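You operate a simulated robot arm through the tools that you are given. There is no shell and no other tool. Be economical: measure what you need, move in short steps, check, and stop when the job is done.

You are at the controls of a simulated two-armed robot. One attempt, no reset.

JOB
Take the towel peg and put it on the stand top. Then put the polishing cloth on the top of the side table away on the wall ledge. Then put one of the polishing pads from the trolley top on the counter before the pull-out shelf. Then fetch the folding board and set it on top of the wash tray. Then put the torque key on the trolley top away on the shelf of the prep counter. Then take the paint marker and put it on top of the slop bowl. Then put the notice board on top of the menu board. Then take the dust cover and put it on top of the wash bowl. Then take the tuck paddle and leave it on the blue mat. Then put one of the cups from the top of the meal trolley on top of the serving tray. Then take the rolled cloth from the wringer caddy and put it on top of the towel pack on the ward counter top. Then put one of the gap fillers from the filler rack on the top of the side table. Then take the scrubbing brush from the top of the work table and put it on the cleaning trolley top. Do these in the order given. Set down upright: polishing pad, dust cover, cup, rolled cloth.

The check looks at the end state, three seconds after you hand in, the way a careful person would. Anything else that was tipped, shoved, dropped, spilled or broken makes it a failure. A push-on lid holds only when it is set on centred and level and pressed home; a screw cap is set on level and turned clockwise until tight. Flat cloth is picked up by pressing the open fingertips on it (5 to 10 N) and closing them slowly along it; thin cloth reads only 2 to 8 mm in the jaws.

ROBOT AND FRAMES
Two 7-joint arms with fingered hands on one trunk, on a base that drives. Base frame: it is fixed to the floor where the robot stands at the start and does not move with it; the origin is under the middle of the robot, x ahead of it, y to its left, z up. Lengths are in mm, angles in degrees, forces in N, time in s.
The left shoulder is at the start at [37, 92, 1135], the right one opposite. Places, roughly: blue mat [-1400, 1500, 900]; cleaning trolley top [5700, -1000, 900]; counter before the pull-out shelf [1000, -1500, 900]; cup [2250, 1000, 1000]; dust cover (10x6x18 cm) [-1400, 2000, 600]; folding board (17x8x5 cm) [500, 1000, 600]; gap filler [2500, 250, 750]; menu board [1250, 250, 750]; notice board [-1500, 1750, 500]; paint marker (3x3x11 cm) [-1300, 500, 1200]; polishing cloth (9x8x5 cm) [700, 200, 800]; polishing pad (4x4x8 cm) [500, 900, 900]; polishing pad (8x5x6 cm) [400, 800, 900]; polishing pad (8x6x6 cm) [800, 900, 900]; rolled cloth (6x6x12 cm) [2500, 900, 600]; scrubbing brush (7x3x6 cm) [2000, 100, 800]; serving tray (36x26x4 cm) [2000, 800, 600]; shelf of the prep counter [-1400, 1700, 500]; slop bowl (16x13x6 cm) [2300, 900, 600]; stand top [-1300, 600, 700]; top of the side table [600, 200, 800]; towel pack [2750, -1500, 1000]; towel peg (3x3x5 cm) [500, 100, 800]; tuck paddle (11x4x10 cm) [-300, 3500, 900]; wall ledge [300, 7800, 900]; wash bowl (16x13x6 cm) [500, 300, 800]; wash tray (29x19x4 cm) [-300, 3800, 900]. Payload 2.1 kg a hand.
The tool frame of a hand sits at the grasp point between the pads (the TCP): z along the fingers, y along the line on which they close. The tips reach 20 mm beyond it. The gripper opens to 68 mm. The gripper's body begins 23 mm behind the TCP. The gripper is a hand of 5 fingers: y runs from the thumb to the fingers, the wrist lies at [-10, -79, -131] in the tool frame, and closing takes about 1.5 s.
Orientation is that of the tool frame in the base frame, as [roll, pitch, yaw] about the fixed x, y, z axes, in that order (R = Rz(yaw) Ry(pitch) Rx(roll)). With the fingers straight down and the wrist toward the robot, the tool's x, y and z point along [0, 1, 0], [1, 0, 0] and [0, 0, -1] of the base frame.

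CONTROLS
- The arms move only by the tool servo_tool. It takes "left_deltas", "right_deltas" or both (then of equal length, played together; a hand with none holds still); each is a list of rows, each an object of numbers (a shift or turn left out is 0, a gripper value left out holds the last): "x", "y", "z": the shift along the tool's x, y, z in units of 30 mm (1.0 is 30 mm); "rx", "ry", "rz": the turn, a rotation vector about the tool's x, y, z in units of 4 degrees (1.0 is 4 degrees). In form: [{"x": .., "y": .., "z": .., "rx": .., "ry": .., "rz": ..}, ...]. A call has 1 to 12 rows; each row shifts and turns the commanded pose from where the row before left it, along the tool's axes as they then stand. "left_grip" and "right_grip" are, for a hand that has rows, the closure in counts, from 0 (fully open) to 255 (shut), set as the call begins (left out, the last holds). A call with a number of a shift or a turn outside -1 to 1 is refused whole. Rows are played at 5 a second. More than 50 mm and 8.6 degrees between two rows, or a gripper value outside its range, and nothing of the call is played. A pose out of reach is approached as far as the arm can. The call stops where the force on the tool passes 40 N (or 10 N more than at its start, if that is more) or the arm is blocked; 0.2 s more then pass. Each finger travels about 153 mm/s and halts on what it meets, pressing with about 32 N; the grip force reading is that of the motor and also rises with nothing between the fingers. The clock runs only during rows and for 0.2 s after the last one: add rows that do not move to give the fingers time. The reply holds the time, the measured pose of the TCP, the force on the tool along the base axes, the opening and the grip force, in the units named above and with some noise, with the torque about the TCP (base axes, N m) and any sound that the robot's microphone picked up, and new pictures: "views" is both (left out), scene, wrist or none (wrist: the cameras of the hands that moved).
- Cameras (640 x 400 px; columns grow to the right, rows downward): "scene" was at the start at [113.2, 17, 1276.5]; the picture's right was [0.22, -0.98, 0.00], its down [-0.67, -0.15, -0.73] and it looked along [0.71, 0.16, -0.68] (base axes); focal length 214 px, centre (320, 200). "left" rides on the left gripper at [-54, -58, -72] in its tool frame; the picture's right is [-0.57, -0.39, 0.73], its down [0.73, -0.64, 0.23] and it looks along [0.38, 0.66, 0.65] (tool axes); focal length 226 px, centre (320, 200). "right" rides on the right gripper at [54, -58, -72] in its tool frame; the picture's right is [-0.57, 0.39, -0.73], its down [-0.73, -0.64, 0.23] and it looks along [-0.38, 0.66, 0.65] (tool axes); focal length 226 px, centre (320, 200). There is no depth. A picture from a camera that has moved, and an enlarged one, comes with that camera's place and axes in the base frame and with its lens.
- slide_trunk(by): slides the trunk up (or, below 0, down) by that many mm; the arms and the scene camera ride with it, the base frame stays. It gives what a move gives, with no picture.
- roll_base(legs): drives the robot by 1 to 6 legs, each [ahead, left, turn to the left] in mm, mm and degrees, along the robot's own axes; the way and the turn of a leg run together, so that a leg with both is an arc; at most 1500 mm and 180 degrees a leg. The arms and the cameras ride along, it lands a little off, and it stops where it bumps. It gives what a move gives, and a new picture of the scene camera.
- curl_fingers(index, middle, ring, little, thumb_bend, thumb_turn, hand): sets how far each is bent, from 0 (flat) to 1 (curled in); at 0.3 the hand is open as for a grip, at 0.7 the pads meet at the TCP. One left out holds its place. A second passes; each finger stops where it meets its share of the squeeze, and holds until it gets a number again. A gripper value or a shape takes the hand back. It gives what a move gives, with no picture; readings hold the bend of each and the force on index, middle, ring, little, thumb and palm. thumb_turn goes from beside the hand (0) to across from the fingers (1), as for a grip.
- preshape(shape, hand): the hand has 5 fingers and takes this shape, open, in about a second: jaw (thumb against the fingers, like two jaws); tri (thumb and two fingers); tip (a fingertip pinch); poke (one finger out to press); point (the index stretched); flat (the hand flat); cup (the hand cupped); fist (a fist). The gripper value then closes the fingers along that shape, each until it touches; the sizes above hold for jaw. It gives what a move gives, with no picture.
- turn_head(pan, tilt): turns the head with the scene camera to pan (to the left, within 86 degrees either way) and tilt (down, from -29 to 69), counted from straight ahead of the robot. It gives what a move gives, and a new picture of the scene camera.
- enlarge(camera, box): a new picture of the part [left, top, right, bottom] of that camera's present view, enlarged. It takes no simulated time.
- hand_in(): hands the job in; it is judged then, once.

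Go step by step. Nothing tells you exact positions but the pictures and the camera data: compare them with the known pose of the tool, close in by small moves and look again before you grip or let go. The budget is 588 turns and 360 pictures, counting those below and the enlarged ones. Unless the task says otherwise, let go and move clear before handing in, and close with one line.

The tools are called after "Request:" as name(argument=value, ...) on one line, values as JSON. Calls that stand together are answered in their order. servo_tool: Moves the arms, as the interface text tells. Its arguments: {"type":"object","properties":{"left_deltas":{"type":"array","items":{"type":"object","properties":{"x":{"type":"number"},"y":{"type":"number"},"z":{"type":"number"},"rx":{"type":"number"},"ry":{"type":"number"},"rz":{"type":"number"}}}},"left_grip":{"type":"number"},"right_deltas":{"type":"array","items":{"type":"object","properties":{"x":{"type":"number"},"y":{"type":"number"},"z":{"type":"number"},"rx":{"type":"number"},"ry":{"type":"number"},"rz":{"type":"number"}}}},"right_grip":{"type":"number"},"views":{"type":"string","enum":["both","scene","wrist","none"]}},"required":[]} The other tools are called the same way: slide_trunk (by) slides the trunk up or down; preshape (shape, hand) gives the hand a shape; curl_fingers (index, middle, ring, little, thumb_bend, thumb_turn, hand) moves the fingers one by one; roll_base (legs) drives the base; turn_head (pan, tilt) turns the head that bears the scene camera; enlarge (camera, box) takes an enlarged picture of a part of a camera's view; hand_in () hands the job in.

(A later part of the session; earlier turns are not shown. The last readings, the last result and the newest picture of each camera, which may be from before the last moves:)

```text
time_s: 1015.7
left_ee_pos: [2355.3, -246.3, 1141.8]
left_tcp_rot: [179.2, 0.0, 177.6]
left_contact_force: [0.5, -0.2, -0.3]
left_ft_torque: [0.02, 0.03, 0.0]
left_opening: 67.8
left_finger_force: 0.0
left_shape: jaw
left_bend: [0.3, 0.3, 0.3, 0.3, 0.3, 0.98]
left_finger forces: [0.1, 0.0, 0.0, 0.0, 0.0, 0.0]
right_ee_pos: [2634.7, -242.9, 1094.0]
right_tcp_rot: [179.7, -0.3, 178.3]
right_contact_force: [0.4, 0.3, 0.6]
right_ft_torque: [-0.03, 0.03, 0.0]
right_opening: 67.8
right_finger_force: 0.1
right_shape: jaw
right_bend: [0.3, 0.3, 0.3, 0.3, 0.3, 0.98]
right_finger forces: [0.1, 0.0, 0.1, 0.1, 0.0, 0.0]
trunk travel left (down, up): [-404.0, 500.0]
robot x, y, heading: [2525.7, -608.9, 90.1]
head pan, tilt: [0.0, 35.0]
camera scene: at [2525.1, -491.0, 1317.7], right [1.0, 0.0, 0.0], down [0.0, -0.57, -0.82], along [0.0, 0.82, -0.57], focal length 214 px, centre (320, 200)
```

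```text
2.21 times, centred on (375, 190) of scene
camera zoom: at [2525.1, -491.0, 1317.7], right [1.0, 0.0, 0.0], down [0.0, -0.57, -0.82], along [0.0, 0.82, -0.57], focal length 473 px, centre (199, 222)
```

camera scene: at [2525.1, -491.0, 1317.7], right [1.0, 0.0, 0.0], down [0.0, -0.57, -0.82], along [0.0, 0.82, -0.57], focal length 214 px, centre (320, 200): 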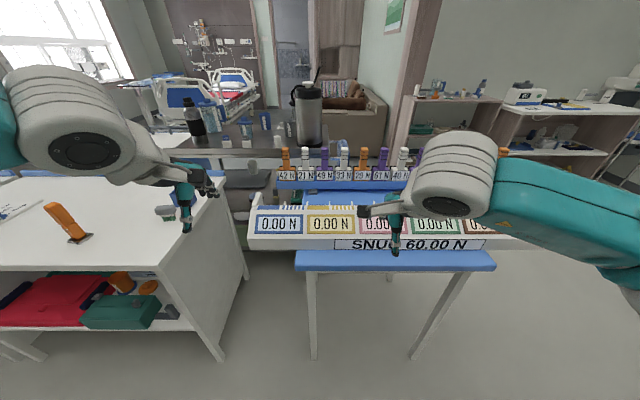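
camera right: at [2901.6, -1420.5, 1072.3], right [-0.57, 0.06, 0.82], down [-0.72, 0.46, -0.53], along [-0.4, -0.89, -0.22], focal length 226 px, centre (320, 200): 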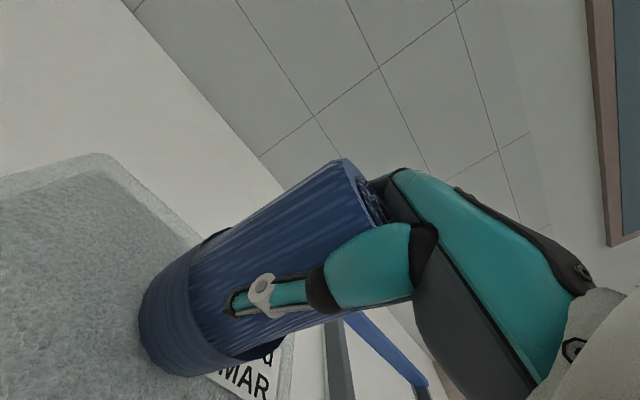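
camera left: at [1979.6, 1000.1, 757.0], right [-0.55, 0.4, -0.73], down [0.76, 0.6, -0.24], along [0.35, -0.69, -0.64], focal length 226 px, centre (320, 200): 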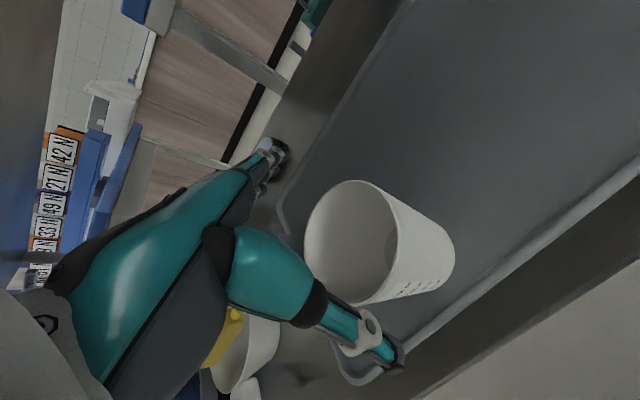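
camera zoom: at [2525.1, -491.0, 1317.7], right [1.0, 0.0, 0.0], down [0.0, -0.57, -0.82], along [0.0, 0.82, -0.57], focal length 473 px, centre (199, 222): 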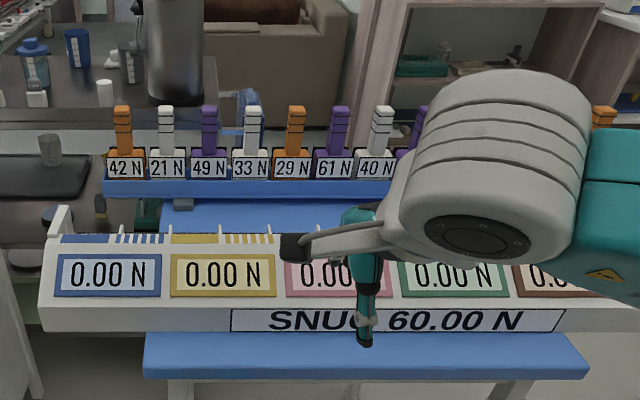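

I'll take the leftmost filler (42 N, at about x 2382, y 309) with the left hand, coming in at an angle between the two tables.

Request:
slide_trunk(by=-60)

Request:
roll_base(legs=[[0, 236, 0], [209, 0, 0], [0, 0, -25], [130, 60, 0]])

Request:
servo_tool(left_deltas=[{"rz": 0.6}, {}], views="wrist")

```text
time_s: 1016.7
left_ee_pos: [2355.2, -244.8, 1081.6]
left_tcp_rot: [179.2, 0.0, 177.5]
left_contact_force: [0.1, 0.1, -0.1]
left_ft_torque: [0.01, 0.01, 0.01]
left_opening: 68.0
left_finger_force: 0.0
left_shape: jaw
left_bend: [0.3, 0.3, 0.3, 0.3, 0.3, 0.98]
left_finger forces: [0.0, 0.0, 0.0, 0.0, 0.0, 0.1]
right_ee_pos: [2633.6, -243.9, 1034.4]
right_tcp_rot: [179.8, -0.2, 178.2]
right_contact_force: [0.0, -0.1, -0.3]
right_ft_torque: [0.02, 0.06, -0.01]
right_opening: 67.9
right_finger_force: 0.0
right_shape: jaw
right_bend: [0.3, 0.3, 0.3, 0.3, 0.3, 0.98]
right_finger forces: [0.0, 0.0, 0.0, 0.0, 0.1, 0.1]
trunk travel left (down, up): [-344.0, 560.0]
robot x, y, heading: [2528.1, -609.0, 90.2]
head pan, tilt: [0.0, 35.0]
```

```text
time_s: 1021.9
left_ee_pos: [2286.3, 147.9, 1080.6]
left_tcp_rot: [179.3, 0.0, 152.8]
left_contact_force: [-0.3, -0.2, -0.4]
left_ft_torque: [0.0, 0.0, 0.01]
left_opening: 68.1
left_finger_force: 0.0
left_shape: jaw
left_bend: [0.3, 0.3, 0.3, 0.3, 0.3, 0.98]
left_finger forces: [0.1, 0.1, 0.0, 0.0, 0.0, 0.1]
right_ee_pos: [2540.7, 32.6, 1034.5]
right_tcp_rot: [179.8, -0.4, 153.4]
right_contact_force: [0.3, -0.9, -0.8]
right_ft_torque: [0.03, 0.01, -0.03]
right_opening: 68.0
right_finger_force: 0.1
right_shape: jaw
right_bend: [0.3, 0.3, 0.3, 0.3, 0.3, 0.98]
right_finger forces: [0.0, 0.1, 0.0, 0.1, 0.0, 0.0]
trunk travel left (down, up): [-344.0, 560.0]
robot x, y, heading: [2291.7, -253.1, 65.0]
head pan, tilt: [0.0, 35.0]
camera scene: at [2341.4, -140.5, 1257.3], right [0.91, -0.42, 0.0], down [-0.24, -0.52, -0.82], along [0.34, 0.74, -0.57], focal length 214 px, centre (320, 200)
```

scene: 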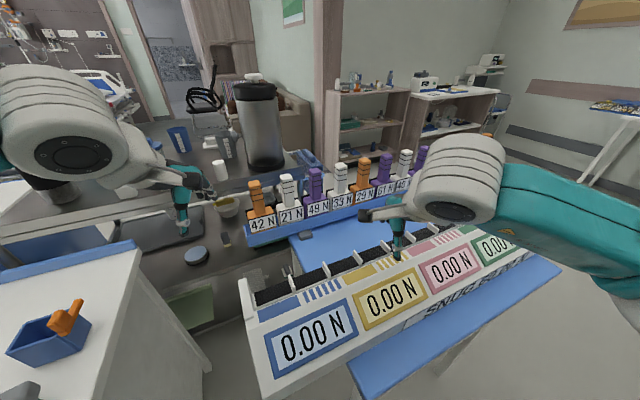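

```text
time_s: 1022.5
left_ee_pos: [2287.0, 146.5, 1082.0]
left_tcp_rot: [179.2, -0.1, 150.3]
left_contact_force: [-0.6, -0.9, 0.0]
left_ft_torque: [-0.01, 0.02, -0.02]
left_opening: 68.1
left_finger_force: 0.1
left_shape: jaw
left_bend: [0.3, 0.3, 0.3, 0.3, 0.3, 0.98]
left_finger forces: [0.0, 0.0, 0.1, 0.1, 0.0, 0.0]
right_ee_pos: [2541.1, 33.4, 1033.9]
right_tcp_rot: [179.9, -0.3, 153.5]
right_contact_force: [0.5, 0.1, -0.2]
right_ft_torque: [0.0, 0.02, 0.0]
right_opening: 68.2
right_finger_force: 0.0
right_shape: jaw
right_bend: [0.3, 0.3, 0.3, 0.3, 0.3, 0.98]
right_finger forces: [0.0, 0.0, 0.0, 0.0, 0.0, 0.0]
trunk travel left (down, up): [-344.0, 560.0]
robot x, y, heading: [2292.8, -252.3, 65.4]
head pan, tilt: [0.0, 35.0]
camera left: at [2304.9, 67.9, 1152.7], right [0.3, -0.61, -0.73], down [-0.95, -0.19, -0.24], along [0.0, 0.77, -0.64], focal length 226 px, centre (320, 200)
```

left: 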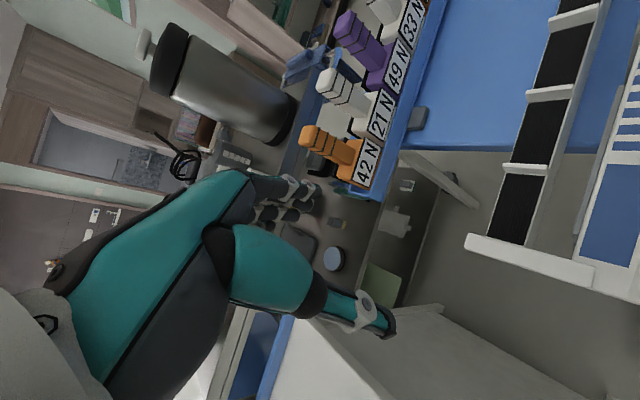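

The 42 N filler's orange handle is at [2381, 315], top z ≈ 994. I'll move in and bring the left hand above it.

Request:
roll_base(legs=[[78, 36, 0]])

Request:
servo_tool(left_deltas=[{"x": -0.35, "y": 0.8}, {"x": -0.35, "y": 0.8}, {"x": -0.35, "y": 0.8}, {"x": -0.35, "y": 0.8}, {"y": 0.75}, {}], views="wrist")

```text
time_s: 1023.6
left_ee_pos: [2285.3, 232.9, 1082.3]
left_tcp_rot: [179.3, -0.1, 150.3]
left_contact_force: [0.0, 0.0, 0.4]
left_ft_torque: [-0.04, 0.01, 0.01]
left_opening: 68.1
left_finger_force: 0.1
left_shape: jaw
left_bend: [0.3, 0.3, 0.3, 0.3, 0.3, 0.98]
left_finger forces: [0.0, 0.0, 0.0, 0.1, 0.0, 0.1]
right_ee_pos: [2540.9, 119.2, 1033.8]
right_tcp_rot: [179.9, -0.4, 153.5]
right_contact_force: [-0.1, -0.4, 0.7]
right_ft_torque: [0.03, 0.0, 0.01]
right_opening: 68.1
right_finger_force: 0.1
right_shape: jaw
right_bend: [0.3, 0.3, 0.3, 0.3, 0.3, 0.98]
right_finger forces: [0.0, 0.0, 0.0, 0.0, 0.0, 0.1]
trunk travel left (down, up): [-344.0, 560.0]
robot x, y, heading: [2289.8, -167.7, 65.1]
head pan, tilt: [0.0, 35.0]
camera scene: at [2341.4, -54.1, 1257.3], right [0.91, -0.42, 0.0], down [-0.24, -0.52, -0.82], along [0.34, 0.74, -0.57], focal length 214 px, centre (320, 200)
```

scene: 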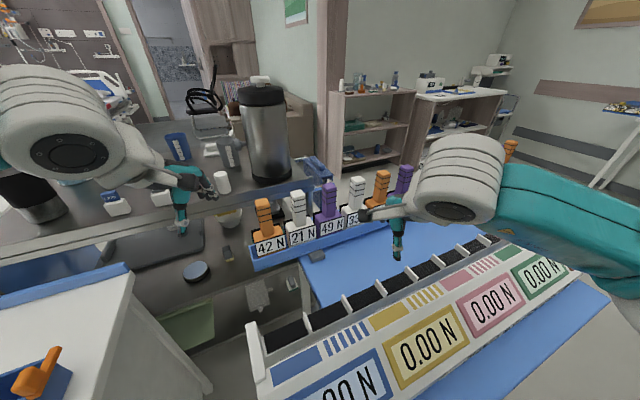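

```text
time_s: 1025.0
left_ee_pos: [2374.9, 312.4, 1081.9]
left_tcp_rot: [179.2, -0.2, 150.4]
left_contact_force: [0.2, 0.6, -0.2]
left_ft_torque: [0.01, 0.01, 0.0]
left_opening: 68.1
left_finger_force: 0.0
left_shape: jaw
left_bend: [0.3, 0.3, 0.3, 0.3, 0.3, 0.98]
left_finger forces: [0.1, 0.1, 0.0, 0.0, 0.0, 0.0]
left hand out of reach, approached as far as the arm can: row 5
right_ee_pos: [2541.3, 118.9, 1034.1]
right_tcp_rot: [179.9, -0.4, 153.4]
right_contact_force: [0.1, -0.1, -0.3]
right_ft_torque: [-0.05, 0.02, -0.03]
right_opening: 68.2
right_finger_force: 0.1
right_shape: jaw
right_bend: [0.3, 0.3, 0.3, 0.3, 0.3, 0.98]
right_finger forces: [0.1, 0.0, 0.0, 0.1, 0.0, 0.0]
trunk travel left (down, up): [-344.0, 560.0]
robot x, y, heading: [2289.0, -163.0, 65.4]
head pan, tilt: [0.0, 35.0]
camera left: at [2393.4, 232.3, 1152.2], right [0.31, -0.61, -0.73], down [-0.95, -0.19, -0.24], along [0.0, 0.77, -0.64], focal length 226 px, centre (320, 200)
```

left: 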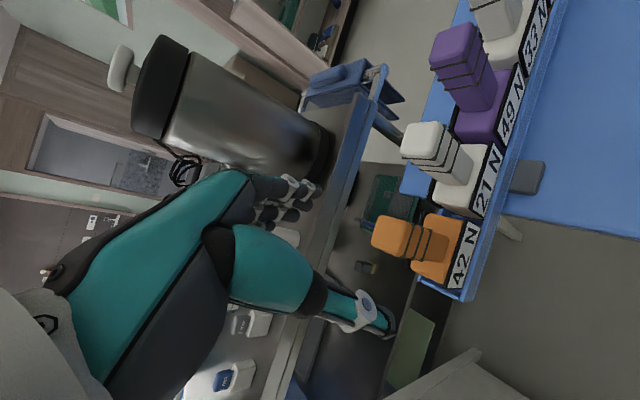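

The handle's axis is at [2385, 329]. I'll descend while reaching 20 mm further, then close on it.

Request:
servo_tool(left_deltas=[{"z": 0.8, "y": 0.2}, {"z": 0.7, "y": 0.25}, {"z": 0.7, "y": 0.22}, {"z": 0.7}, {"z": 0.6}, {"z": 0.45}, {}], views="wrist")

```text
time_s: 1026.6
left_ee_pos: [2366.2, 318.2, 965.2]
left_tcp_rot: [179.1, -0.1, 150.2]
left_contact_force: [0.4, -1.1, -0.1]
left_ft_torque: [-0.03, -0.01, 0.01]
left_opening: 68.0
left_finger_force: 0.1
left_shape: jaw
left_bend: [0.3, 0.3, 0.3, 0.3, 0.3, 0.98]
left_finger forces: [0.1, 0.0, 0.1, 0.1, 0.0, 0.1]
left hand out of reach, approached as far as the arm can: row 2, 3, 5, 6
right_ee_pos: [2540.7, 117.6, 1033.5]
right_tcp_rot: [179.7, -0.3, 153.4]
right_contact_force: [0.2, -0.2, -0.1]
right_ft_torque: [-0.04, 0.03, 0.0]
right_opening: 67.8
right_finger_force: 0.0
right_shape: jaw
right_bend: [0.3, 0.3, 0.3, 0.3, 0.3, 0.98]
right_finger forces: [0.1, 0.0, 0.0, 0.0, 0.0, 0.0]
trunk travel left (down, up): [-344.0, 560.0]
robot x, y, heading: [2289.6, -168.4, 65.5]
head pan, tilt: [0.0, 35.0]
camera left: at [2385.3, 239.3, 1036.6], right [0.3, -0.61, -0.73], down [-0.95, -0.19, -0.24], along [0.0, 0.77, -0.64], focal length 226 px, centre (320, 200)
```

left: 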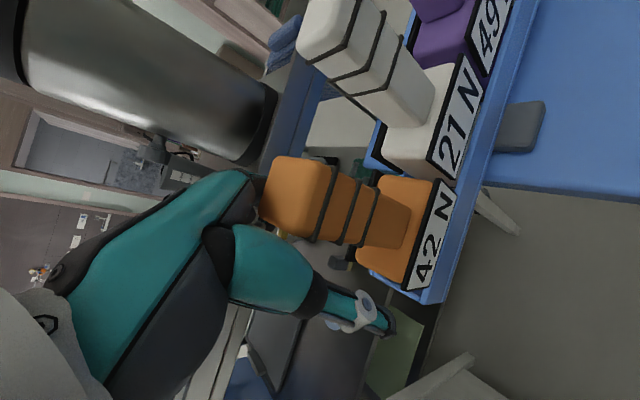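

Nearly there, but at the arm's limit. I'll pitch the hand 15° to gain reach and shift the last 20 mm.

Request:
servo_tool(left_deltas=[{"rx": -0.94}, {"rx": -0.94}, {"rx": -0.94}, {"rx": -0.94}, {"x": -0.2, "y": 0.35, "z": 0.1}, {"x": -0.2, "y": 0.3, "z": 0.1}, {}], views="wrist")

```text
time_s: 1028.2
left_ee_pos: [2382.3, 328.1, 967.5]
left_tcp_rot: [164.2, 0.0, 150.3]
left_contact_force: [-0.3, -0.3, 0.8]
left_ft_torque: [0.02, -0.01, -0.03]
left_opening: 68.1
left_finger_force: 0.1
left_shape: jaw
left_bend: [0.3, 0.3, 0.3, 0.3, 0.3, 0.98]
left_finger forces: [0.1, 0.0, 0.0, 0.0, 0.2, 0.1]
left hand out of reach, approached as far as the arm can: row 6
right_ee_pos: [2541.0, 119.1, 1033.4]
right_tcp_rot: [179.8, -0.3, 153.5]
right_contact_force: [0.0, 0.1, 0.2]
right_ft_torque: [0.02, 0.02, 0.01]
right_opening: 68.1
right_finger_force: 0.0
right_shape: jaw
right_bend: [0.3, 0.3, 0.3, 0.3, 0.3, 0.98]
right_finger forces: [0.0, 0.0, 0.0, 0.0, 0.0, 0.0]
trunk travel left (down, up): [-344.0, 560.0]
robot x, y, heading: [2292.2, -168.9, 65.1]
head pan, tilt: [0.0, 35.0]
camera left: at [2393.2, 234.9, 1020.7], right [0.41, -0.43, -0.81], down [-0.91, -0.12, -0.4], along [0.07, 0.89, -0.44], focal length 226 px, centre (320, 200)
```

left: 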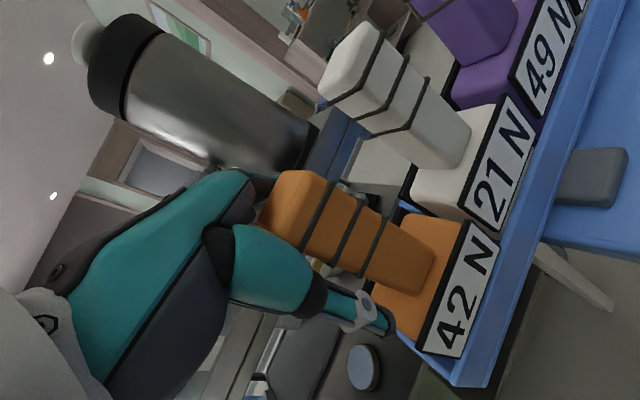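

The handle is between thumb and fingers. Close and lift straight up.

Request:
servo_tool(left_deltas=[{}, {}, {}, {}, {}, {}, {}, {}, {}], left_grip=255, views="none")

Request:
servo_tool(left_deltas=[{"y": 0.06, "z": -0.24}, {"y": 0.15, "z": -0.6}, {"y": 0.2, "z": -0.8}, {"y": 0.2, "z": -0.8}, {"y": 0.2, "z": -0.8}, {"y": -0.5, "z": -0.5}, {}], views="wrist")

```text
time_s: 1030.2
left_ee_pos: [2382.9, 328.7, 967.8]
left_tcp_rot: [164.2, -0.2, 150.3]
left_contact_force: [0.0, -0.3, 0.2]
left_ft_torque: [0.04, 0.01, 0.01]
left_opening: 0.7
left_finger_force: 32.4
left_shape: jaw
left_bend: [0.72, 0.7, 0.7, 0.7, 0.89, 1.0]
left_finger forces: [0.0, 0.0, 0.1, 0.0, 0.0, 0.1]
right_ee_pos: [2541.4, 118.4, 1035.0]
right_tcp_rot: [179.8, -0.2, 153.5]
right_contact_force: [-0.6, 0.0, 1.0]
right_ft_torque: [0.03, 0.03, -0.01]
right_opening: 67.9
right_finger_force: 0.0
right_shape: jaw
right_bend: [0.3, 0.3, 0.3, 0.3, 0.3, 0.98]
right_finger forces: [0.0, 0.1, 0.1, 0.0, 0.0, 0.2]
trunk travel left (down, up): [-344.0, 560.0]
robot x, y, heading: [2290.2, -165.2, 65.4]
head pan, tilt: [0.0, 35.0]
```

```text
time_s: 1031.8
left_ee_pos: [2373.0, 308.5, 1078.1]
left_tcp_rot: [164.2, 0.0, 150.4]
left_contact_force: [0.1, 0.7, -0.8]
left_ft_torque: [-0.02, 0.02, 0.0]
left_opening: 0.7
left_finger_force: 32.7
left_shape: jaw
left_bend: [0.72, 0.7, 0.7, 0.7, 0.89, 1.0]
left_finger forces: [0.0, 0.0, 0.1, 0.0, 0.1, 0.0]
right_ee_pos: [2540.6, 118.3, 1033.7]
right_tcp_rot: [179.7, -0.2, 153.4]
right_contact_force: [-0.3, -0.2, 0.0]
right_ft_torque: [0.04, -0.01, 0.0]
right_opening: 67.7
right_finger_force: 0.0
right_shape: jaw
right_bend: [0.3, 0.3, 0.3, 0.3, 0.3, 0.98]
right_finger forces: [0.1, 0.0, 0.0, 0.1, 0.0, 0.1]
trunk travel left (down, up): [-344.0, 560.0]
robot x, y, heading: [2288.6, -169.8, 65.3]
head pan, tilt: [0.0, 35.0]
camera left: at [2382.4, 214.9, 1130.8], right [0.4, -0.43, -0.81], down [-0.91, -0.12, -0.39], along [0.07, 0.89, -0.44], focal length 226 px, centre (320, 200)
```

left: 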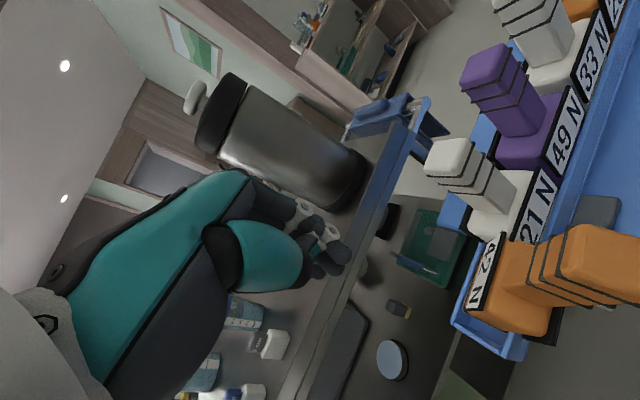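

I missed: the fingers closed behind the handle and it has tipped towards me. I need one careful look.

Request:
enlarge(camera="scene", box=[200, 150, 400, 300])

```text
2.67 times, centred on (300, 225) of scene
camera zoom: at [2341.4, -54.3, 1257.3], right [0.91, -0.42, 0.0], down [-0.24, -0.52, -0.82], along [0.34, 0.74, -0.57], focal length 572 px, centre (373, 133)
```

zoom: 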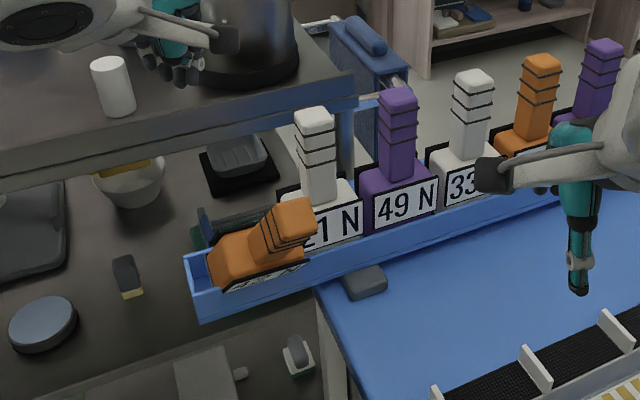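

The filler leans in its trough, handle end near [2420, 251, 968]. I'll open, shift right, and come down with the grip across the leaning handle at about [2408, 268, 942].

Request:
servo_tool(left_deltas=[{"x": -0.84, "y": -0.27}, {"x": -0.84, "y": -0.27}, {}, {}, {"y": -0.2, "z": 0.72}, {"y": -0.2, "z": 0.72}, {"y": -0.2, "z": 0.72}, {}], left_grip=0, views="wrist")

```text
time_s: 1033.6
left_ee_pos: [2408.7, 270.5, 1005.0]
left_tcp_rot: [164.1, -0.1, 150.3]
left_contact_force: [0.4, 0.3, -0.2]
left_ft_torque: [0.0, -0.02, -0.02]
left_opening: 67.7
left_finger_force: 0.1
left_shape: jaw
left_bend: [0.3, 0.3, 0.3, 0.3, 0.3, 0.98]
left_finger forces: [0.0, 0.0, 0.0, 0.1, 0.0, 0.0]
right_ee_pos: [2540.3, 117.9, 1032.6]
right_tcp_rot: [179.8, -0.3, 153.4]
right_contact_force: [0.4, 0.2, 0.3]
right_ft_torque: [0.0, 0.01, -0.02]
right_opening: 67.9
right_finger_force: 0.1
right_shape: jaw
right_bend: [0.3, 0.3, 0.3, 0.3, 0.3, 0.98]
right_finger forces: [0.0, 0.0, 0.1, 0.1, 0.0, 0.0]
trunk travel left (down, up): [-344.0, 560.0]
robot x, y, heading: [2287.1, -166.3, 65.3]
head pan, tilt: [0.0, 35.0]
camera left: at [2418.7, 176.9, 1059.3], right [0.4, -0.43, -0.81], down [-0.91, -0.12, -0.39], along [0.07, 0.89, -0.44], focal length 226 px, centre (320, 200)
```

left: 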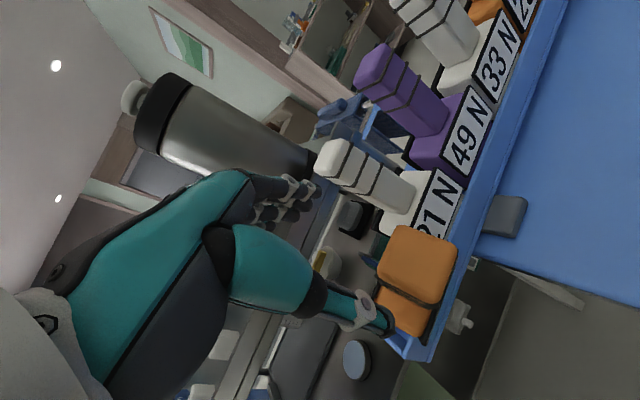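

Now I see the handle end-on. I'll shift back 13 mm and right 8 mm so it lies between the jaws, then go down 50 mm and close.

Request:
servo_tool(left_deltas=[{"x": -0.26, "y": -0.43, "z": -0.12}, {"y": -0.12, "z": 0.45}, {"y": -0.15, "z": 0.55}, {"y": -0.15, "z": 0.55}, {}], views="wrist")

```text
time_s: 1034.8
left_ee_pos: [2401.1, 255.0, 960.7]
left_tcp_rot: [164.2, 0.0, 150.2]
left_contact_force: [-0.7, 0.3, 0.2]
left_ft_torque: [-0.02, 0.02, 0.01]
left_opening: 67.9
left_finger_force: 0.0
left_shape: jaw
left_bend: [0.3, 0.3, 0.3, 0.3, 0.3, 0.98]
left_finger forces: [0.0, 0.0, 0.0, 0.1, 0.0, 0.0]
left hand out of reach, approached as far as the arm can: row 4
right_ee_pos: [2541.1, 119.3, 1032.9]
right_tcp_rot: [179.8, -0.3, 153.3]
right_contact_force: [-0.7, 0.7, -0.7]
right_ft_torque: [0.0, -0.02, -0.01]
right_opening: 68.1
right_finger_force: 0.1
right_shape: jaw
right_bend: [0.3, 0.3, 0.3, 0.3, 0.3, 0.98]
right_finger forces: [0.0, 0.0, 0.0, 0.1, 0.1, 0.1]
trunk travel left (down, up): [-344.0, 560.0]
robot x, y, heading: [2288.4, -170.9, 65.1]
head pan, tilt: [0.0, 35.0]
camera left: at [2412.3, 161.2, 1014.1], right [0.41, -0.43, -0.81], down [-0.91, -0.12, -0.4], along [0.08, 0.89, -0.44], focal length 226 px, centre (320, 200)
```

left: 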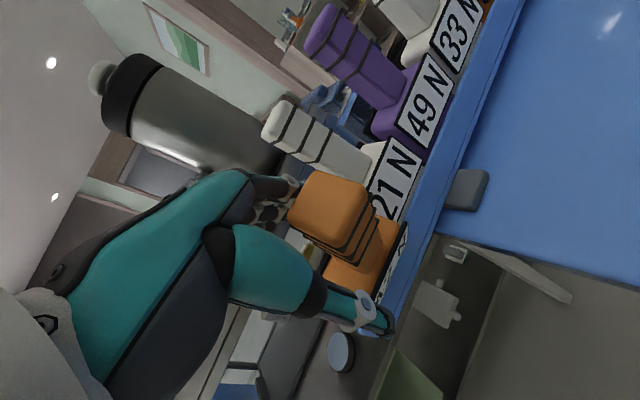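

The handle is 12 mm to the right of centre. I'll shift right and then close.

Request:
servo_tool(left_deltas=[{"x": -0.2}, {"x": -0.2}, {}], views="none")

```text
time_s: 1035.6
left_ee_pos: [2404.5, 248.6, 965.6]
left_tcp_rot: [164.2, -0.1, 150.3]
left_contact_force: [0.3, 0.8, 0.3]
left_ft_torque: [0.02, 0.0, 0.0]
left_opening: 67.8
left_finger_force: 0.1
left_shape: jaw
left_bend: [0.3, 0.3, 0.3, 0.3, 0.3, 0.98]
left_finger forces: [0.0, 0.1, 0.1, 0.0, 0.0, 0.0]
left hand out of reach, approached as far as the arm can: row 1, 2
right_ee_pos: [2540.9, 118.7, 1033.8]
right_tcp_rot: [179.7, -0.3, 153.4]
right_contact_force: [-0.2, 0.6, 0.6]
right_ft_torque: [0.02, -0.03, 0.02]
right_opening: 67.7
right_finger_force: 0.0
right_shape: jaw
right_bend: [0.3, 0.3, 0.3, 0.3, 0.3, 0.98]
right_finger forces: [0.1, 0.1, 0.1, 0.1, 0.0, 0.1]
trunk travel left (down, up): [-344.0, 560.0]
robot x, y, heading: [2287.4, -168.2, 65.2]
head pan, tilt: [0.0, 35.0]
```

Within the index finger's width now. Closing slowly.

Request:
servo_tool(left_deltas=[{}, {}, {}, {}, {}, {}, {}, {}, {}], left_grip=255, views="none")

```text
time_s: 1037.6
left_ee_pos: [2405.2, 248.1, 964.5]
left_tcp_rot: [164.3, -0.1, 150.3]
left_contact_force: [0.2, 2.3, 2.0]
left_ft_torque: [0.38, -0.15, 0.04]
left_opening: 29.1
left_finger_force: 32.1
left_shape: jaw
left_bend: [0.27, 0.4, 0.44, 0.41, 0.77, 1.0]
left_finger forces: [14.6, 10.1, 2.9, 0.0, 24.6, 0.1]
right_ee_pos: [2540.8, 118.1, 1034.6]
right_tcp_rot: [179.7, -0.3, 153.4]
right_contact_force: [-0.2, 0.3, 1.0]
right_ft_torque: [0.01, 0.01, -0.01]
right_opening: 67.9
right_finger_force: 0.0
right_shape: jaw
right_bend: [0.3, 0.3, 0.3, 0.3, 0.3, 0.98]
right_finger forces: [0.1, 0.0, 0.0, 0.0, 0.0, 0.0]
trunk travel left (down, up): [-344.0, 560.0]
robot x, y, heading: [2288.3, -168.7, 65.2]
head pan, tilt: [0.0, 35.0]
```

Gripped: 29 mm between the fingers. Lifting it out.

Request:
servo_tool(left_deltas=[{"y": 0.08, "z": -0.3}, {"y": 0.15, "z": -0.6}, {"y": 0.2, "z": -0.8}, {"y": 0.2, "z": -0.8}, {"y": 0.2, "z": -0.8}, {"y": 0.2, "z": -0.8}, {"y": -0.6}, {"y": -0.7}, {}], views="scene")

```text
time_s: 1039.6
left_ee_pos: [2382.3, 212.7, 1081.6]
left_tcp_rot: [164.1, -0.1, 150.3]
left_contact_force: [0.0, 0.0, -0.8]
left_ft_torque: [-0.03, 0.02, 0.0]
left_opening: 30.4
left_finger_force: 32.2
left_shape: jaw
left_bend: [0.27, 0.41, 0.45, 0.41, 0.82, 1.0]
left_finger forces: [15.3, 8.0, 0.9, 0.0, 24.6, 0.0]
right_ee_pos: [2539.9, 118.4, 1034.6]
right_tcp_rot: [179.8, -0.3, 153.5]
right_contact_force: [-0.8, -0.3, 0.0]
right_ft_torque: [0.0, -0.02, 0.0]
right_opening: 68.1
right_finger_force: 0.1
right_shape: jaw
right_bend: [0.3, 0.3, 0.3, 0.3, 0.3, 0.98]
right_finger forces: [0.0, 0.0, 0.0, 0.0, 0.0, 0.1]
trunk travel left (down, up): [-344.0, 560.0]
robot x, y, heading: [2288.8, -169.0, 65.2]
head pan, tilt: [0.0, 35.0]
camera scene: at [2341.5, -54.2, 1257.3], right [0.91, -0.42, 0.0], down [-0.24, -0.52, -0.82], along [0.34, 0.74, -0.57], focal length 214 px, centre (320, 200)
```

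scene: 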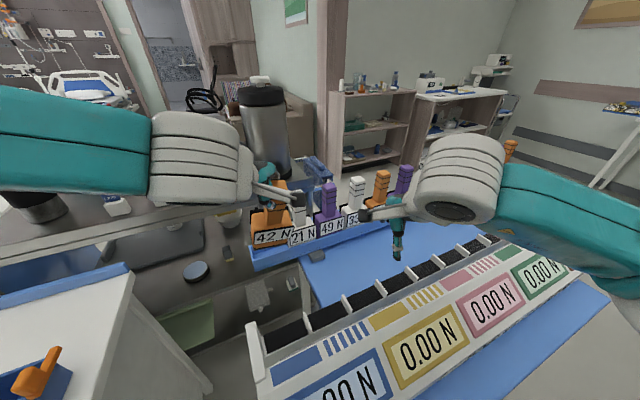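

The 42 N filler hangs from my hand. I'll carry it along the aisle to the side table's near edge.

Request:
roll_base(legs=[[-250, 0, 0], [0, 0, 25], [-210, 0, 0], [0, 1360, 0], [260, 0, 0]])

```text
time_s: 1051.8
left_ee_pos: [746.9, 28.9, 1081.2]
left_tcp_rot: [164.1, -0.2, 175.6]
left_contact_force: [0.0, 0.6, -0.8]
left_ft_torque: [-0.04, -0.02, -0.04]
left_opening: 30.3
left_finger_force: 31.8
left_shape: jaw
left_bend: [0.27, 0.41, 0.45, 0.41, 0.82, 1.0]
left_finger forces: [15.2, 8.1, 0.7, 0.1, 24.4, 0.1]
right_ee_pos: [930.3, 11.9, 1033.3]
right_tcp_rot: [179.9, -0.4, 178.7]
right_contact_force: [-0.2, -1.1, 0.2]
right_ft_torque: [0.0, -0.03, -0.01]
right_opening: 68.0
right_finger_force: 0.2
right_shape: jaw
right_bend: [0.3, 0.3, 0.3, 0.3, 0.3, 0.98]
right_finger forces: [0.1, 0.0, 0.1, 0.1, 0.0, 0.1]
trunk travel left (down, up): [-344.0, 560.0]
robot x, y, heading: [825.7, -354.1, 90.5]
head pan, tilt: [0.0, 35.0]
camera scene: at [822.9, -229.8, 1257.3], right [1.0, 0.01, 0.0], down [0.01, -0.57, -0.82], along [-0.01, 0.82, -0.57], focal length 214 px, centre (320, 200)
```

scene: 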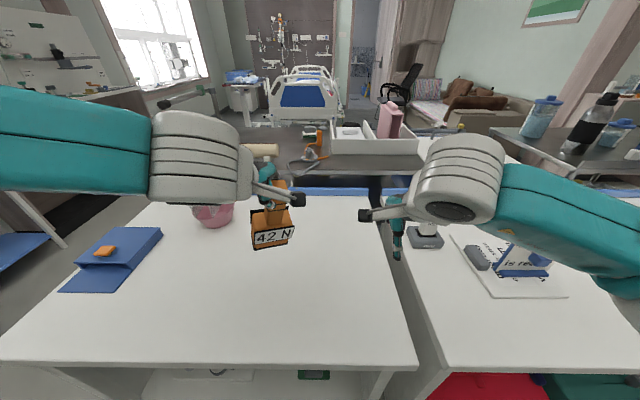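

The filler hangs upright above a clear part of the side table. I'll lower with the trunk, then gently to contact.

Request:
slide_trunk(by=-150)

Request:
servo_tool(left_deltas=[{"y": -0.15, "z": 0.55}, {"y": -0.1, "z": 0.4}, {"y": -0.03, "z": 0.12}, {"y": -0.03, "z": 0.12}, {"y": -0.03, "z": 0.12}, {"y": -0.03, "z": 0.12}, {"y": -0.03, "z": 0.12}, {"y": -0.03, "z": 0.12}, {"y": -0.03, "z": 0.12}, {"y": -0.03, "z": 0.12}, {}], views="none")

```text
time_s: 1053.3
left_ee_pos: [749.0, 29.2, 948.0]
left_tcp_rot: [163.1, 0.2, 175.5]
left_contact_force: [0.4, -7.9, 28.5]
left_ft_torque: [0.36, -0.08, -0.03]
left_opening: 32.2
left_finger_force: 31.8
left_shape: jaw
left_bend: [0.24, 0.38, 0.45, 0.41, 0.86, 0.99]
left_finger forces: [20.5, 10.5, 1.3, 0.0, 27.4, 0.0]
right_ee_pos: [929.9, 11.0, 894.7]
right_tcp_rot: [179.8, -0.4, 178.8]
right_contact_force: [0.2, -0.1, 0.1]
right_ft_torque: [0.0, 0.03, 0.01]
right_opening: 68.1
right_finger_force: 0.0
right_shape: jaw
right_bend: [0.3, 0.3, 0.3, 0.3, 0.3, 0.98]
right_finger forces: [0.1, 0.0, 0.0, 0.1, 0.0, 0.1]
trunk travel left (down, up): [-204.0, 699.0]
robot x, y, heading: [825.4, -352.6, 90.8]
head pan, tilt: [0.0, 35.0]
stopped: the force on the tool passed its limit (the readings are from after the stop); the commanded pose is now the measured one
```

```text
time_s: 1053.6
left_ee_pos: [749.5, 30.3, 948.1]
left_tcp_rot: [162.4, 0.2, 175.2]
left_contact_force: [1.3, -8.8, 28.8]
left_ft_torque: [0.34, -0.06, -0.02]
left_opening: 31.7
left_finger_force: 32.3
left_shape: jaw
left_bend: [0.23, 0.37, 0.45, 0.41, 0.87, 0.99]
left_finger forces: [20.3, 10.4, 1.2, 0.0, 28.0, 0.0]
right_ee_pos: [928.7, 9.9, 894.3]
right_tcp_rot: [179.8, -0.4, 178.8]
right_contact_force: [0.3, 0.4, 0.4]
right_ft_torque: [0.01, -0.01, 0.0]
right_opening: 68.0
right_finger_force: 0.1
right_shape: jaw
right_bend: [0.3, 0.3, 0.3, 0.3, 0.3, 0.98]
right_finger forces: [0.0, 0.0, 0.0, 0.1, 0.0, 0.0]
trunk travel left (down, up): [-204.0, 699.0]
robot x, y, heading: [826.6, -350.3, 90.7]
head pan, tilt: [0.0, 35.0]
stopped in row 1 (left hand): the force on the tool passed its limit (the readings are from after the stop); the commanded pose is now the measured one
```

It touched earlier than expected. One wrist look to see what is below the label block.

Request:
servo_tool(left_deltas=[{"y": 0.03, "z": -0.15}, {}], views="both")

```text
time_s: 1054.2
left_ee_pos: [750.0, 30.1, 948.8]
left_tcp_rot: [162.9, 0.1, 175.4]
left_contact_force: [0.7, -4.2, 14.7]
left_ft_torque: [0.14, -0.04, -0.02]
left_opening: 31.6
left_finger_force: 32.3
left_shape: jaw
left_bend: [0.23, 0.37, 0.45, 0.41, 0.87, 0.99]
left_finger forces: [17.2, 10.0, 0.7, 0.1, 26.6, 0.0]
right_ee_pos: [929.5, 8.9, 893.1]
right_tcp_rot: [180.0, -0.4, 178.8]
right_contact_force: [0.0, -0.4, 0.1]
right_ft_torque: [0.01, -0.02, 0.01]
right_opening: 68.3
right_finger_force: 0.0
right_shape: jaw
right_bend: [0.3, 0.3, 0.3, 0.3, 0.3, 0.98]
right_finger forces: [0.0, 0.0, 0.0, 0.0, 0.0, 0.0]
trunk travel left (down, up): [-204.0, 699.0]
robot x, y, heading: [825.4, -354.3, 90.7]
head pan, tilt: [0.0, 35.0]
camera scene: at [822.9, -207.4, 1116.2], right [1.0, 0.01, 0.0], down [0.01, -0.57, -0.82], along [-0.01, 0.82, -0.57], focal length 214 px, centre (320, 200)
camera left: at [797.7, -51.8, 1000.6], right [0.55, -0.2, -0.81], down [-0.77, -0.48, -0.41], along [-0.31, 0.85, -0.42], focal length 226 px, centre (320, 200)
```

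scene: 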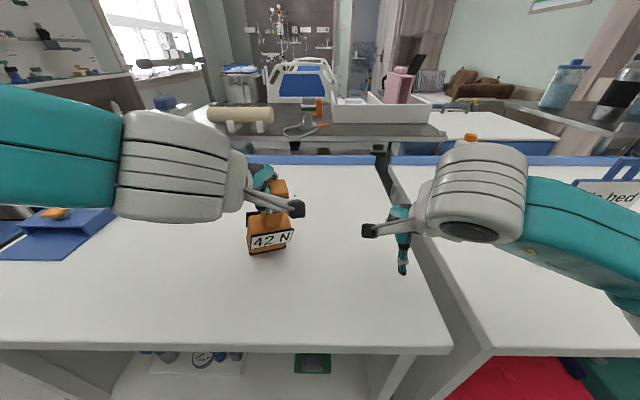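
left: 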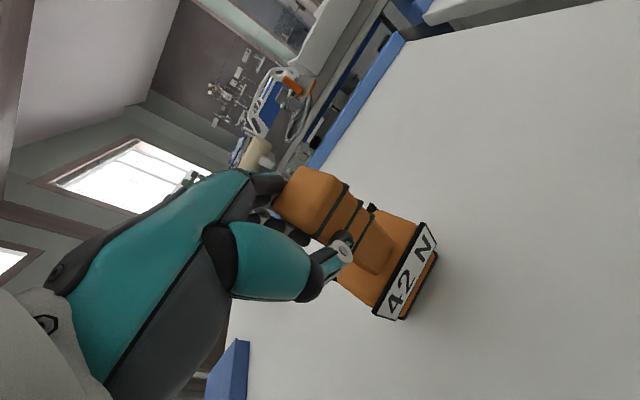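

The filler leans about 17° back and 10° sideways in my grip. I'll lift a little, rotate it upright, and set it down again.

Request:
servo_tool(left_deltas=[{"y": 0.2, "z": -0.75}, {"rx": 0.9, "ry": -0.5}, {"rx": 0.9, "ry": -0.5}, {"rx": 0.9, "ry": -0.5}, {"rx": 0.9, "ry": -0.5}, {"rx": 0.6, "ry": -0.6}, {}], views="wrist")

```text
time_s: 1055.8
left_ee_pos: [749.8, 30.0, 970.9]
left_tcp_rot: [179.7, 10.5, 174.0]
left_contact_force: [0.0, -0.5, -1.3]
left_ft_torque: [-0.01, -0.04, 0.01]
left_opening: 30.1
left_finger_force: 32.0
left_shape: jaw
left_bend: [0.25, 0.4, 0.45, 0.41, 0.84, 0.99]
left_finger forces: [16.3, 9.3, 0.1, 0.1, 25.6, 0.0]
right_ee_pos: [930.3, 11.9, 893.8]
right_tcp_rot: [179.9, -0.4, 178.8]
right_contact_force: [0.4, 0.7, 0.5]
right_ft_torque: [-0.01, 0.02, -0.03]
right_opening: 68.2
right_finger_force: 0.0
right_shape: jaw
right_bend: [0.3, 0.3, 0.3, 0.3, 0.3, 0.98]
right_finger forces: [0.0, 0.1, 0.1, 0.1, 0.0, 0.0]
trunk travel left (down, up): [-204.0, 699.0]
robot x, y, heading: [824.0, -354.7, 90.8]
head pan, tilt: [0.0, 35.0]
camera left: at [783.6, -33.0, 1052.2], right [0.65, -0.45, -0.61], down [-0.74, -0.56, -0.36], along [-0.18, 0.69, -0.7], focal length 226 px, centre (320, 200)
```

left: 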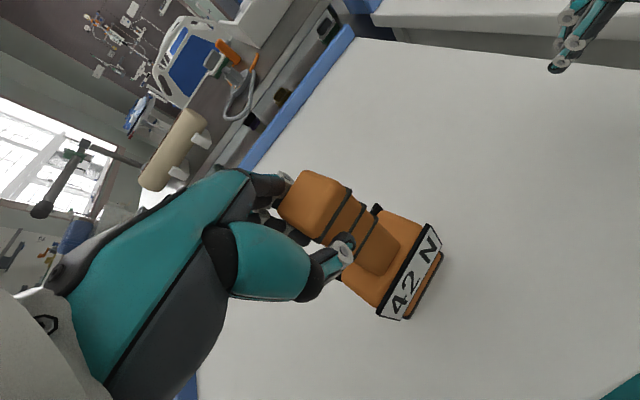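

Now within about 3° of upright. Lowering gently to the table.

Request:
servo_tool(left_deltas=[{"x": 0.06, "z": 0.33}, {"x": 0.03, "z": 0.16}, {"x": 0.018, "z": 0.098}, {"x": 0.018, "z": 0.098}, {"x": 0.018, "z": 0.098}, {"x": 0.018, "z": 0.098}, {"x": 0.018, "z": 0.098}, {"x": 0.018, "z": 0.098}, {"x": 0.018, "z": 0.098}, {}], views="none")

```text
time_s: 1056.9
left_ee_pos: [749.4, 30.8, 956.1]
left_tcp_rot: [178.6, 10.8, 173.7]
left_contact_force: [-2.8, -2.3, 24.5]
left_ft_torque: [0.27, -0.13, 0.0]
left_opening: 30.7
left_finger_force: 31.8
left_shape: jaw
left_bend: [0.23, 0.39, 0.45, 0.41, 0.86, 0.98]
left_finger forces: [19.4, 9.6, 0.4, 0.0, 28.4, 0.1]
right_ee_pos: [929.8, 11.1, 894.1]
right_tcp_rot: [179.9, -0.4, 178.8]
right_contact_force: [-0.3, 0.4, 0.1]
right_ft_torque: [0.03, -0.03, 0.01]
right_opening: 67.9
right_finger_force: 0.1
right_shape: jaw
right_bend: [0.3, 0.3, 0.3, 0.3, 0.3, 0.98]
right_finger forces: [0.2, 0.0, 0.1, 0.0, 0.1, 0.0]
trunk travel left (down, up): [-204.0, 699.0]
robot x, y, heading: [826.6, -354.4, 90.6]
head pan, tilt: [0.0, 35.0]
stopped in row 5 (left hand): the force on the tool passed its limit (the readings are from after the stop); the commanded pose is now the measured one
```

On the table. Ease, open slowly, rise, and check.

Request:
servo_tool(left_deltas=[{"x": -0.01, "z": -0.05}, {}], views="none")

Request:
servo_tool(left_deltas=[{}, {}, {}, {}], left_grip=130, views="none")

Request:
servo_tool(left_deltas=[{}, {}, {}, {}, {}, {"x": -0.05, "z": -0.3}, {"x": -0.1, "z": -0.6}, {"x": -0.15, "z": -0.8}, {}], left_grip=0, views="scene")

```text
time_s: 1057.5
left_ee_pos: [749.4, 29.3, 954.9]
left_tcp_rot: [178.9, 10.6, 173.8]
left_contact_force: [-2.3, -1.6, 26.8]
left_ft_torque: [0.31, -0.17, -0.01]
left_opening: 30.6
left_finger_force: 32.6
left_shape: jaw
left_bend: [0.23, 0.39, 0.45, 0.41, 0.86, 0.98]
left_finger forces: [19.6, 9.8, 0.5, 0.1, 28.2, 0.0]
right_ee_pos: [929.4, 10.3, 894.9]
right_tcp_rot: [179.9, -0.4, 178.8]
right_contact_force: [0.1, 0.8, -0.4]
right_ft_torque: [0.03, 0.0, -0.04]
right_opening: 68.0
right_finger_force: 0.0
right_shape: jaw
right_bend: [0.3, 0.3, 0.3, 0.3, 0.3, 0.98]
right_finger forces: [0.1, 0.0, 0.0, 0.0, 0.1, 0.1]
trunk travel left (down, up): [-204.0, 699.0]
robot x, y, heading: [828.5, -355.4, 90.4]
head pan, tilt: [0.0, 35.0]
```

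```text
time_s: 1058.5
left_ee_pos: [749.6, 31.4, 953.8]
left_tcp_rot: [179.2, 10.6, 173.8]
left_contact_force: [-0.1, 0.0, -0.2]
left_ft_torque: [-0.02, 0.01, 0.02]
left_opening: 33.3
left_finger_force: 0.0
left_shape: jaw
left_bend: [0.74, 0.45, 0.42, 0.41, 0.71, 1.0]
left_finger forces: [0.1, 0.1, 0.0, 0.0, 0.0, 0.0]
right_ee_pos: [929.6, 12.1, 893.1]
right_tcp_rot: [-179.8, -0.4, 178.8]
right_contact_force: [-0.1, -0.4, 0.6]
right_ft_torque: [-0.01, 0.0, 0.0]
right_opening: 68.3
right_finger_force: 0.1
right_shape: jaw
right_bend: [0.3, 0.3, 0.3, 0.3, 0.3, 0.98]
right_finger forces: [0.0, 0.0, 0.0, 0.0, 0.0, 0.0]
trunk travel left (down, up): [-204.0, 699.0]
robot x, y, heading: [824.8, -355.7, 90.7]
head pan, tilt: [0.0, 35.0]
```

```text
time_s: 1060.5
left_ee_pos: [747.4, 30.7, 1006.2]
left_tcp_rot: [179.2, 10.5, 173.8]
left_contact_force: [0.1, 0.1, -0.3]
left_ft_torque: [0.04, 0.03, 0.0]
left_opening: 67.7
left_finger_force: 0.0
left_shape: jaw
left_bend: [0.3, 0.3, 0.3, 0.3, 0.3, 0.98]
left_finger forces: [0.0, 0.1, 0.1, 0.1, 0.0, 0.0]
right_ee_pos: [930.2, 10.8, 893.5]
right_tcp_rot: [179.9, -0.3, 178.8]
right_contact_force: [0.1, 0.2, 0.4]
right_ft_torque: [-0.01, -0.04, 0.0]
right_opening: 68.0
right_finger_force: 0.1
right_shape: jaw
right_bend: [0.3, 0.3, 0.3, 0.3, 0.3, 0.98]
right_finger forces: [0.0, 0.0, 0.1, 0.1, 0.0, 0.1]
trunk travel left (down, up): [-204.0, 699.0]
robot x, y, heading: [822.2, -355.2, 90.3]
head pan, tilt: [0.0, 35.0]
camera scene: at [822.6, -206.0, 1116.1], right [1.0, 0.01, 0.0], down [0.01, -0.57, -0.82], along [-0.01, 0.82, -0.57], focal length 214 px, centre (320, 200)
```

scene: 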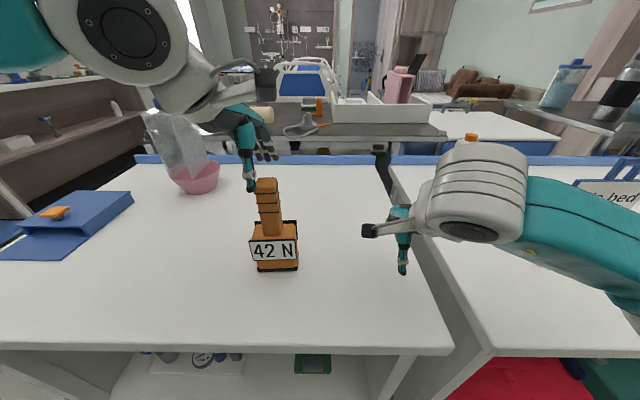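

Task 12 done: the filler stands on the side table. Last task: the scrubbing brush. I'll straighten the hand and drive over to it.

Request:
servo_tool(left_deltas=[{"ry": 0.9, "rz": -0.5, "z": -0.8}, {"ry": 0.9, "rz": -0.6, "z": -0.5}, {"ry": 0.8, "rz": -0.5}, {}], right_deltas=[{"z": -0.9}, {"z": -0.9}, {"z": -0.9}, {"z": -0.9}], views="none")

Request:
roll_base(legs=[[-260, 0, -0.3], [0, -1300, 0], [300, 0, 0]])

```text
time_s: 1061.5
left_ee_pos: [729.8, 32.0, 1046.3]
left_tcp_rot: [179.6, 0.2, -179.6]
left_contact_force: [-0.4, 0.5, 1.2]
left_ft_torque: [0.02, 0.0, -0.01]
left_opening: 68.0
left_finger_force: 0.0
left_shape: jaw
left_bend: [0.3, 0.3, 0.3, 0.3, 0.3, 0.98]
left_finger forces: [0.0, 0.0, 0.0, 0.1, 0.0, 0.0]
left hand out of reach, approached as far as the arm can: row 3
right_ee_pos: [930.2, 11.7, 1002.9]
right_tcp_rot: [180.0, -0.2, 178.9]
right_contact_force: [0.3, 0.4, -0.1]
right_ft_torque: [0.0, -0.01, 0.01]
right_opening: 68.0
right_finger_force: 0.0
right_shape: jaw
right_bend: [0.3, 0.3, 0.3, 0.3, 0.3, 0.98]
right_finger forces: [0.0, 0.0, 0.0, 0.1, 0.1, 0.0]
trunk travel left (down, up): [-204.0, 699.0]
robot x, y, heading: [823.0, -349.7, 90.5]
head pan, tilt: [0.0, 35.0]
```

```text
time_s: 1071.1
left_ee_pos: [2037.5, 74.7, 1046.2]
left_tcp_rot: [179.7, 0.2, 179.8]
left_contact_force: [-0.1, 0.1, 0.0]
left_ft_torque: [-0.01, 0.03, 0.0]
left_opening: 67.9
left_finger_force: 0.0
left_shape: jaw
left_bend: [0.3, 0.3, 0.3, 0.3, 0.3, 0.98]
left_finger forces: [0.1, 0.1, 0.0, 0.0, 0.0, 0.0]
right_ee_pos: [2240.5, 53.2, 1002.4]
right_tcp_rot: [-180.0, -0.4, 178.3]
right_contact_force: [-0.5, -0.4, 0.8]
right_ft_torque: [-0.01, -0.02, 0.01]
right_opening: 68.2
right_finger_force: 0.0
right_shape: jaw
right_bend: [0.3, 0.3, 0.3, 0.3, 0.3, 0.98]
right_finger forces: [0.0, 0.1, 0.0, 0.0, 0.0, 0.0]
trunk travel left (down, up): [-204.0, 699.0]
robot x, y, heading: [2132.8, -309.6, 90.2]
head pan, tilt: [0.0, 35.0]
camera scene: at [2128.5, -164.3, 1116.1], right [1.0, 0.0, 0.0], down [0.0, -0.57, -0.82], along [0.0, 0.82, -0.57], focal length 214 px, centre (320, 200)
```

scene: 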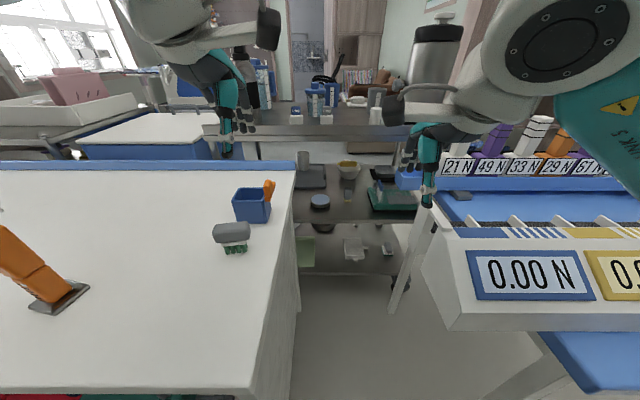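

The brush is at about [1950, 150], long side across. I'll move the left hand over it and look from above.

Request:
servo_tool(left_deltas=[{"x": 0.73, "y": 0.6}, {"x": 0.73, "y": 0.6}, {"x": 0.73, "y": 0.6, "z": 0.5}, {"x": 0.7, "y": 0.6, "z": 0.8}, {"z": 0.8}, {"z": 0.8}, {"z": 0.8}, {}], views="wrist")

```text
time_s: 1072.9
left_ee_pos: [1950.4, 146.1, 933.6]
left_tcp_rot: [179.7, 0.2, 179.7]
left_contact_force: [0.9, 0.1, -0.2]
left_ft_torque: [0.03, -0.01, 0.0]
left_opening: 67.9
left_finger_force: 0.1
left_shape: jaw
left_bend: [0.3, 0.3, 0.3, 0.3, 0.3, 0.98]
left_finger forces: [0.0, 0.1, 0.1, 0.0, 0.0, 0.1]
right_ee_pos: [2239.1, 52.4, 1002.0]
right_tcp_rot: [180.0, -0.4, 178.4]
right_contact_force: [0.2, 0.2, 0.3]
right_ft_torque: [0.01, 0.02, -0.05]
right_opening: 68.1
right_finger_force: 0.0
right_shape: jaw
right_bend: [0.3, 0.3, 0.3, 0.3, 0.3, 0.98]
right_finger forces: [0.1, 0.0, 0.0, 0.0, 0.0, 0.0]
trunk travel left (down, up): [-204.0, 699.0]
robot x, y, heading: [2130.9, -312.0, 90.2]
head pan, tilt: [0.0, 35.0]
camera left: at [2006.3, 87.6, 1006.7], right [0.57, -0.38, -0.73], down [-0.73, -0.64, -0.24], along [-0.37, 0.67, -0.64], focal length 226 px, centre (320, 200)
```

left: 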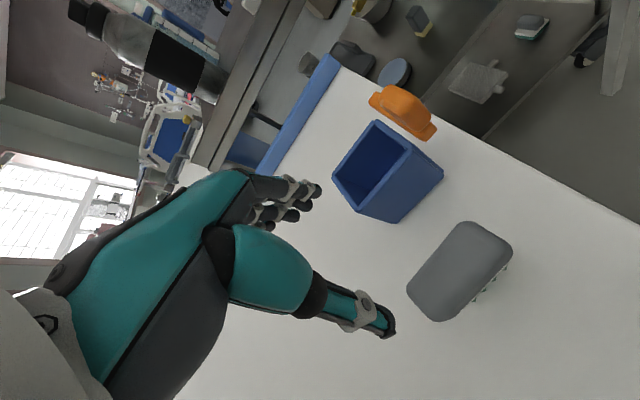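

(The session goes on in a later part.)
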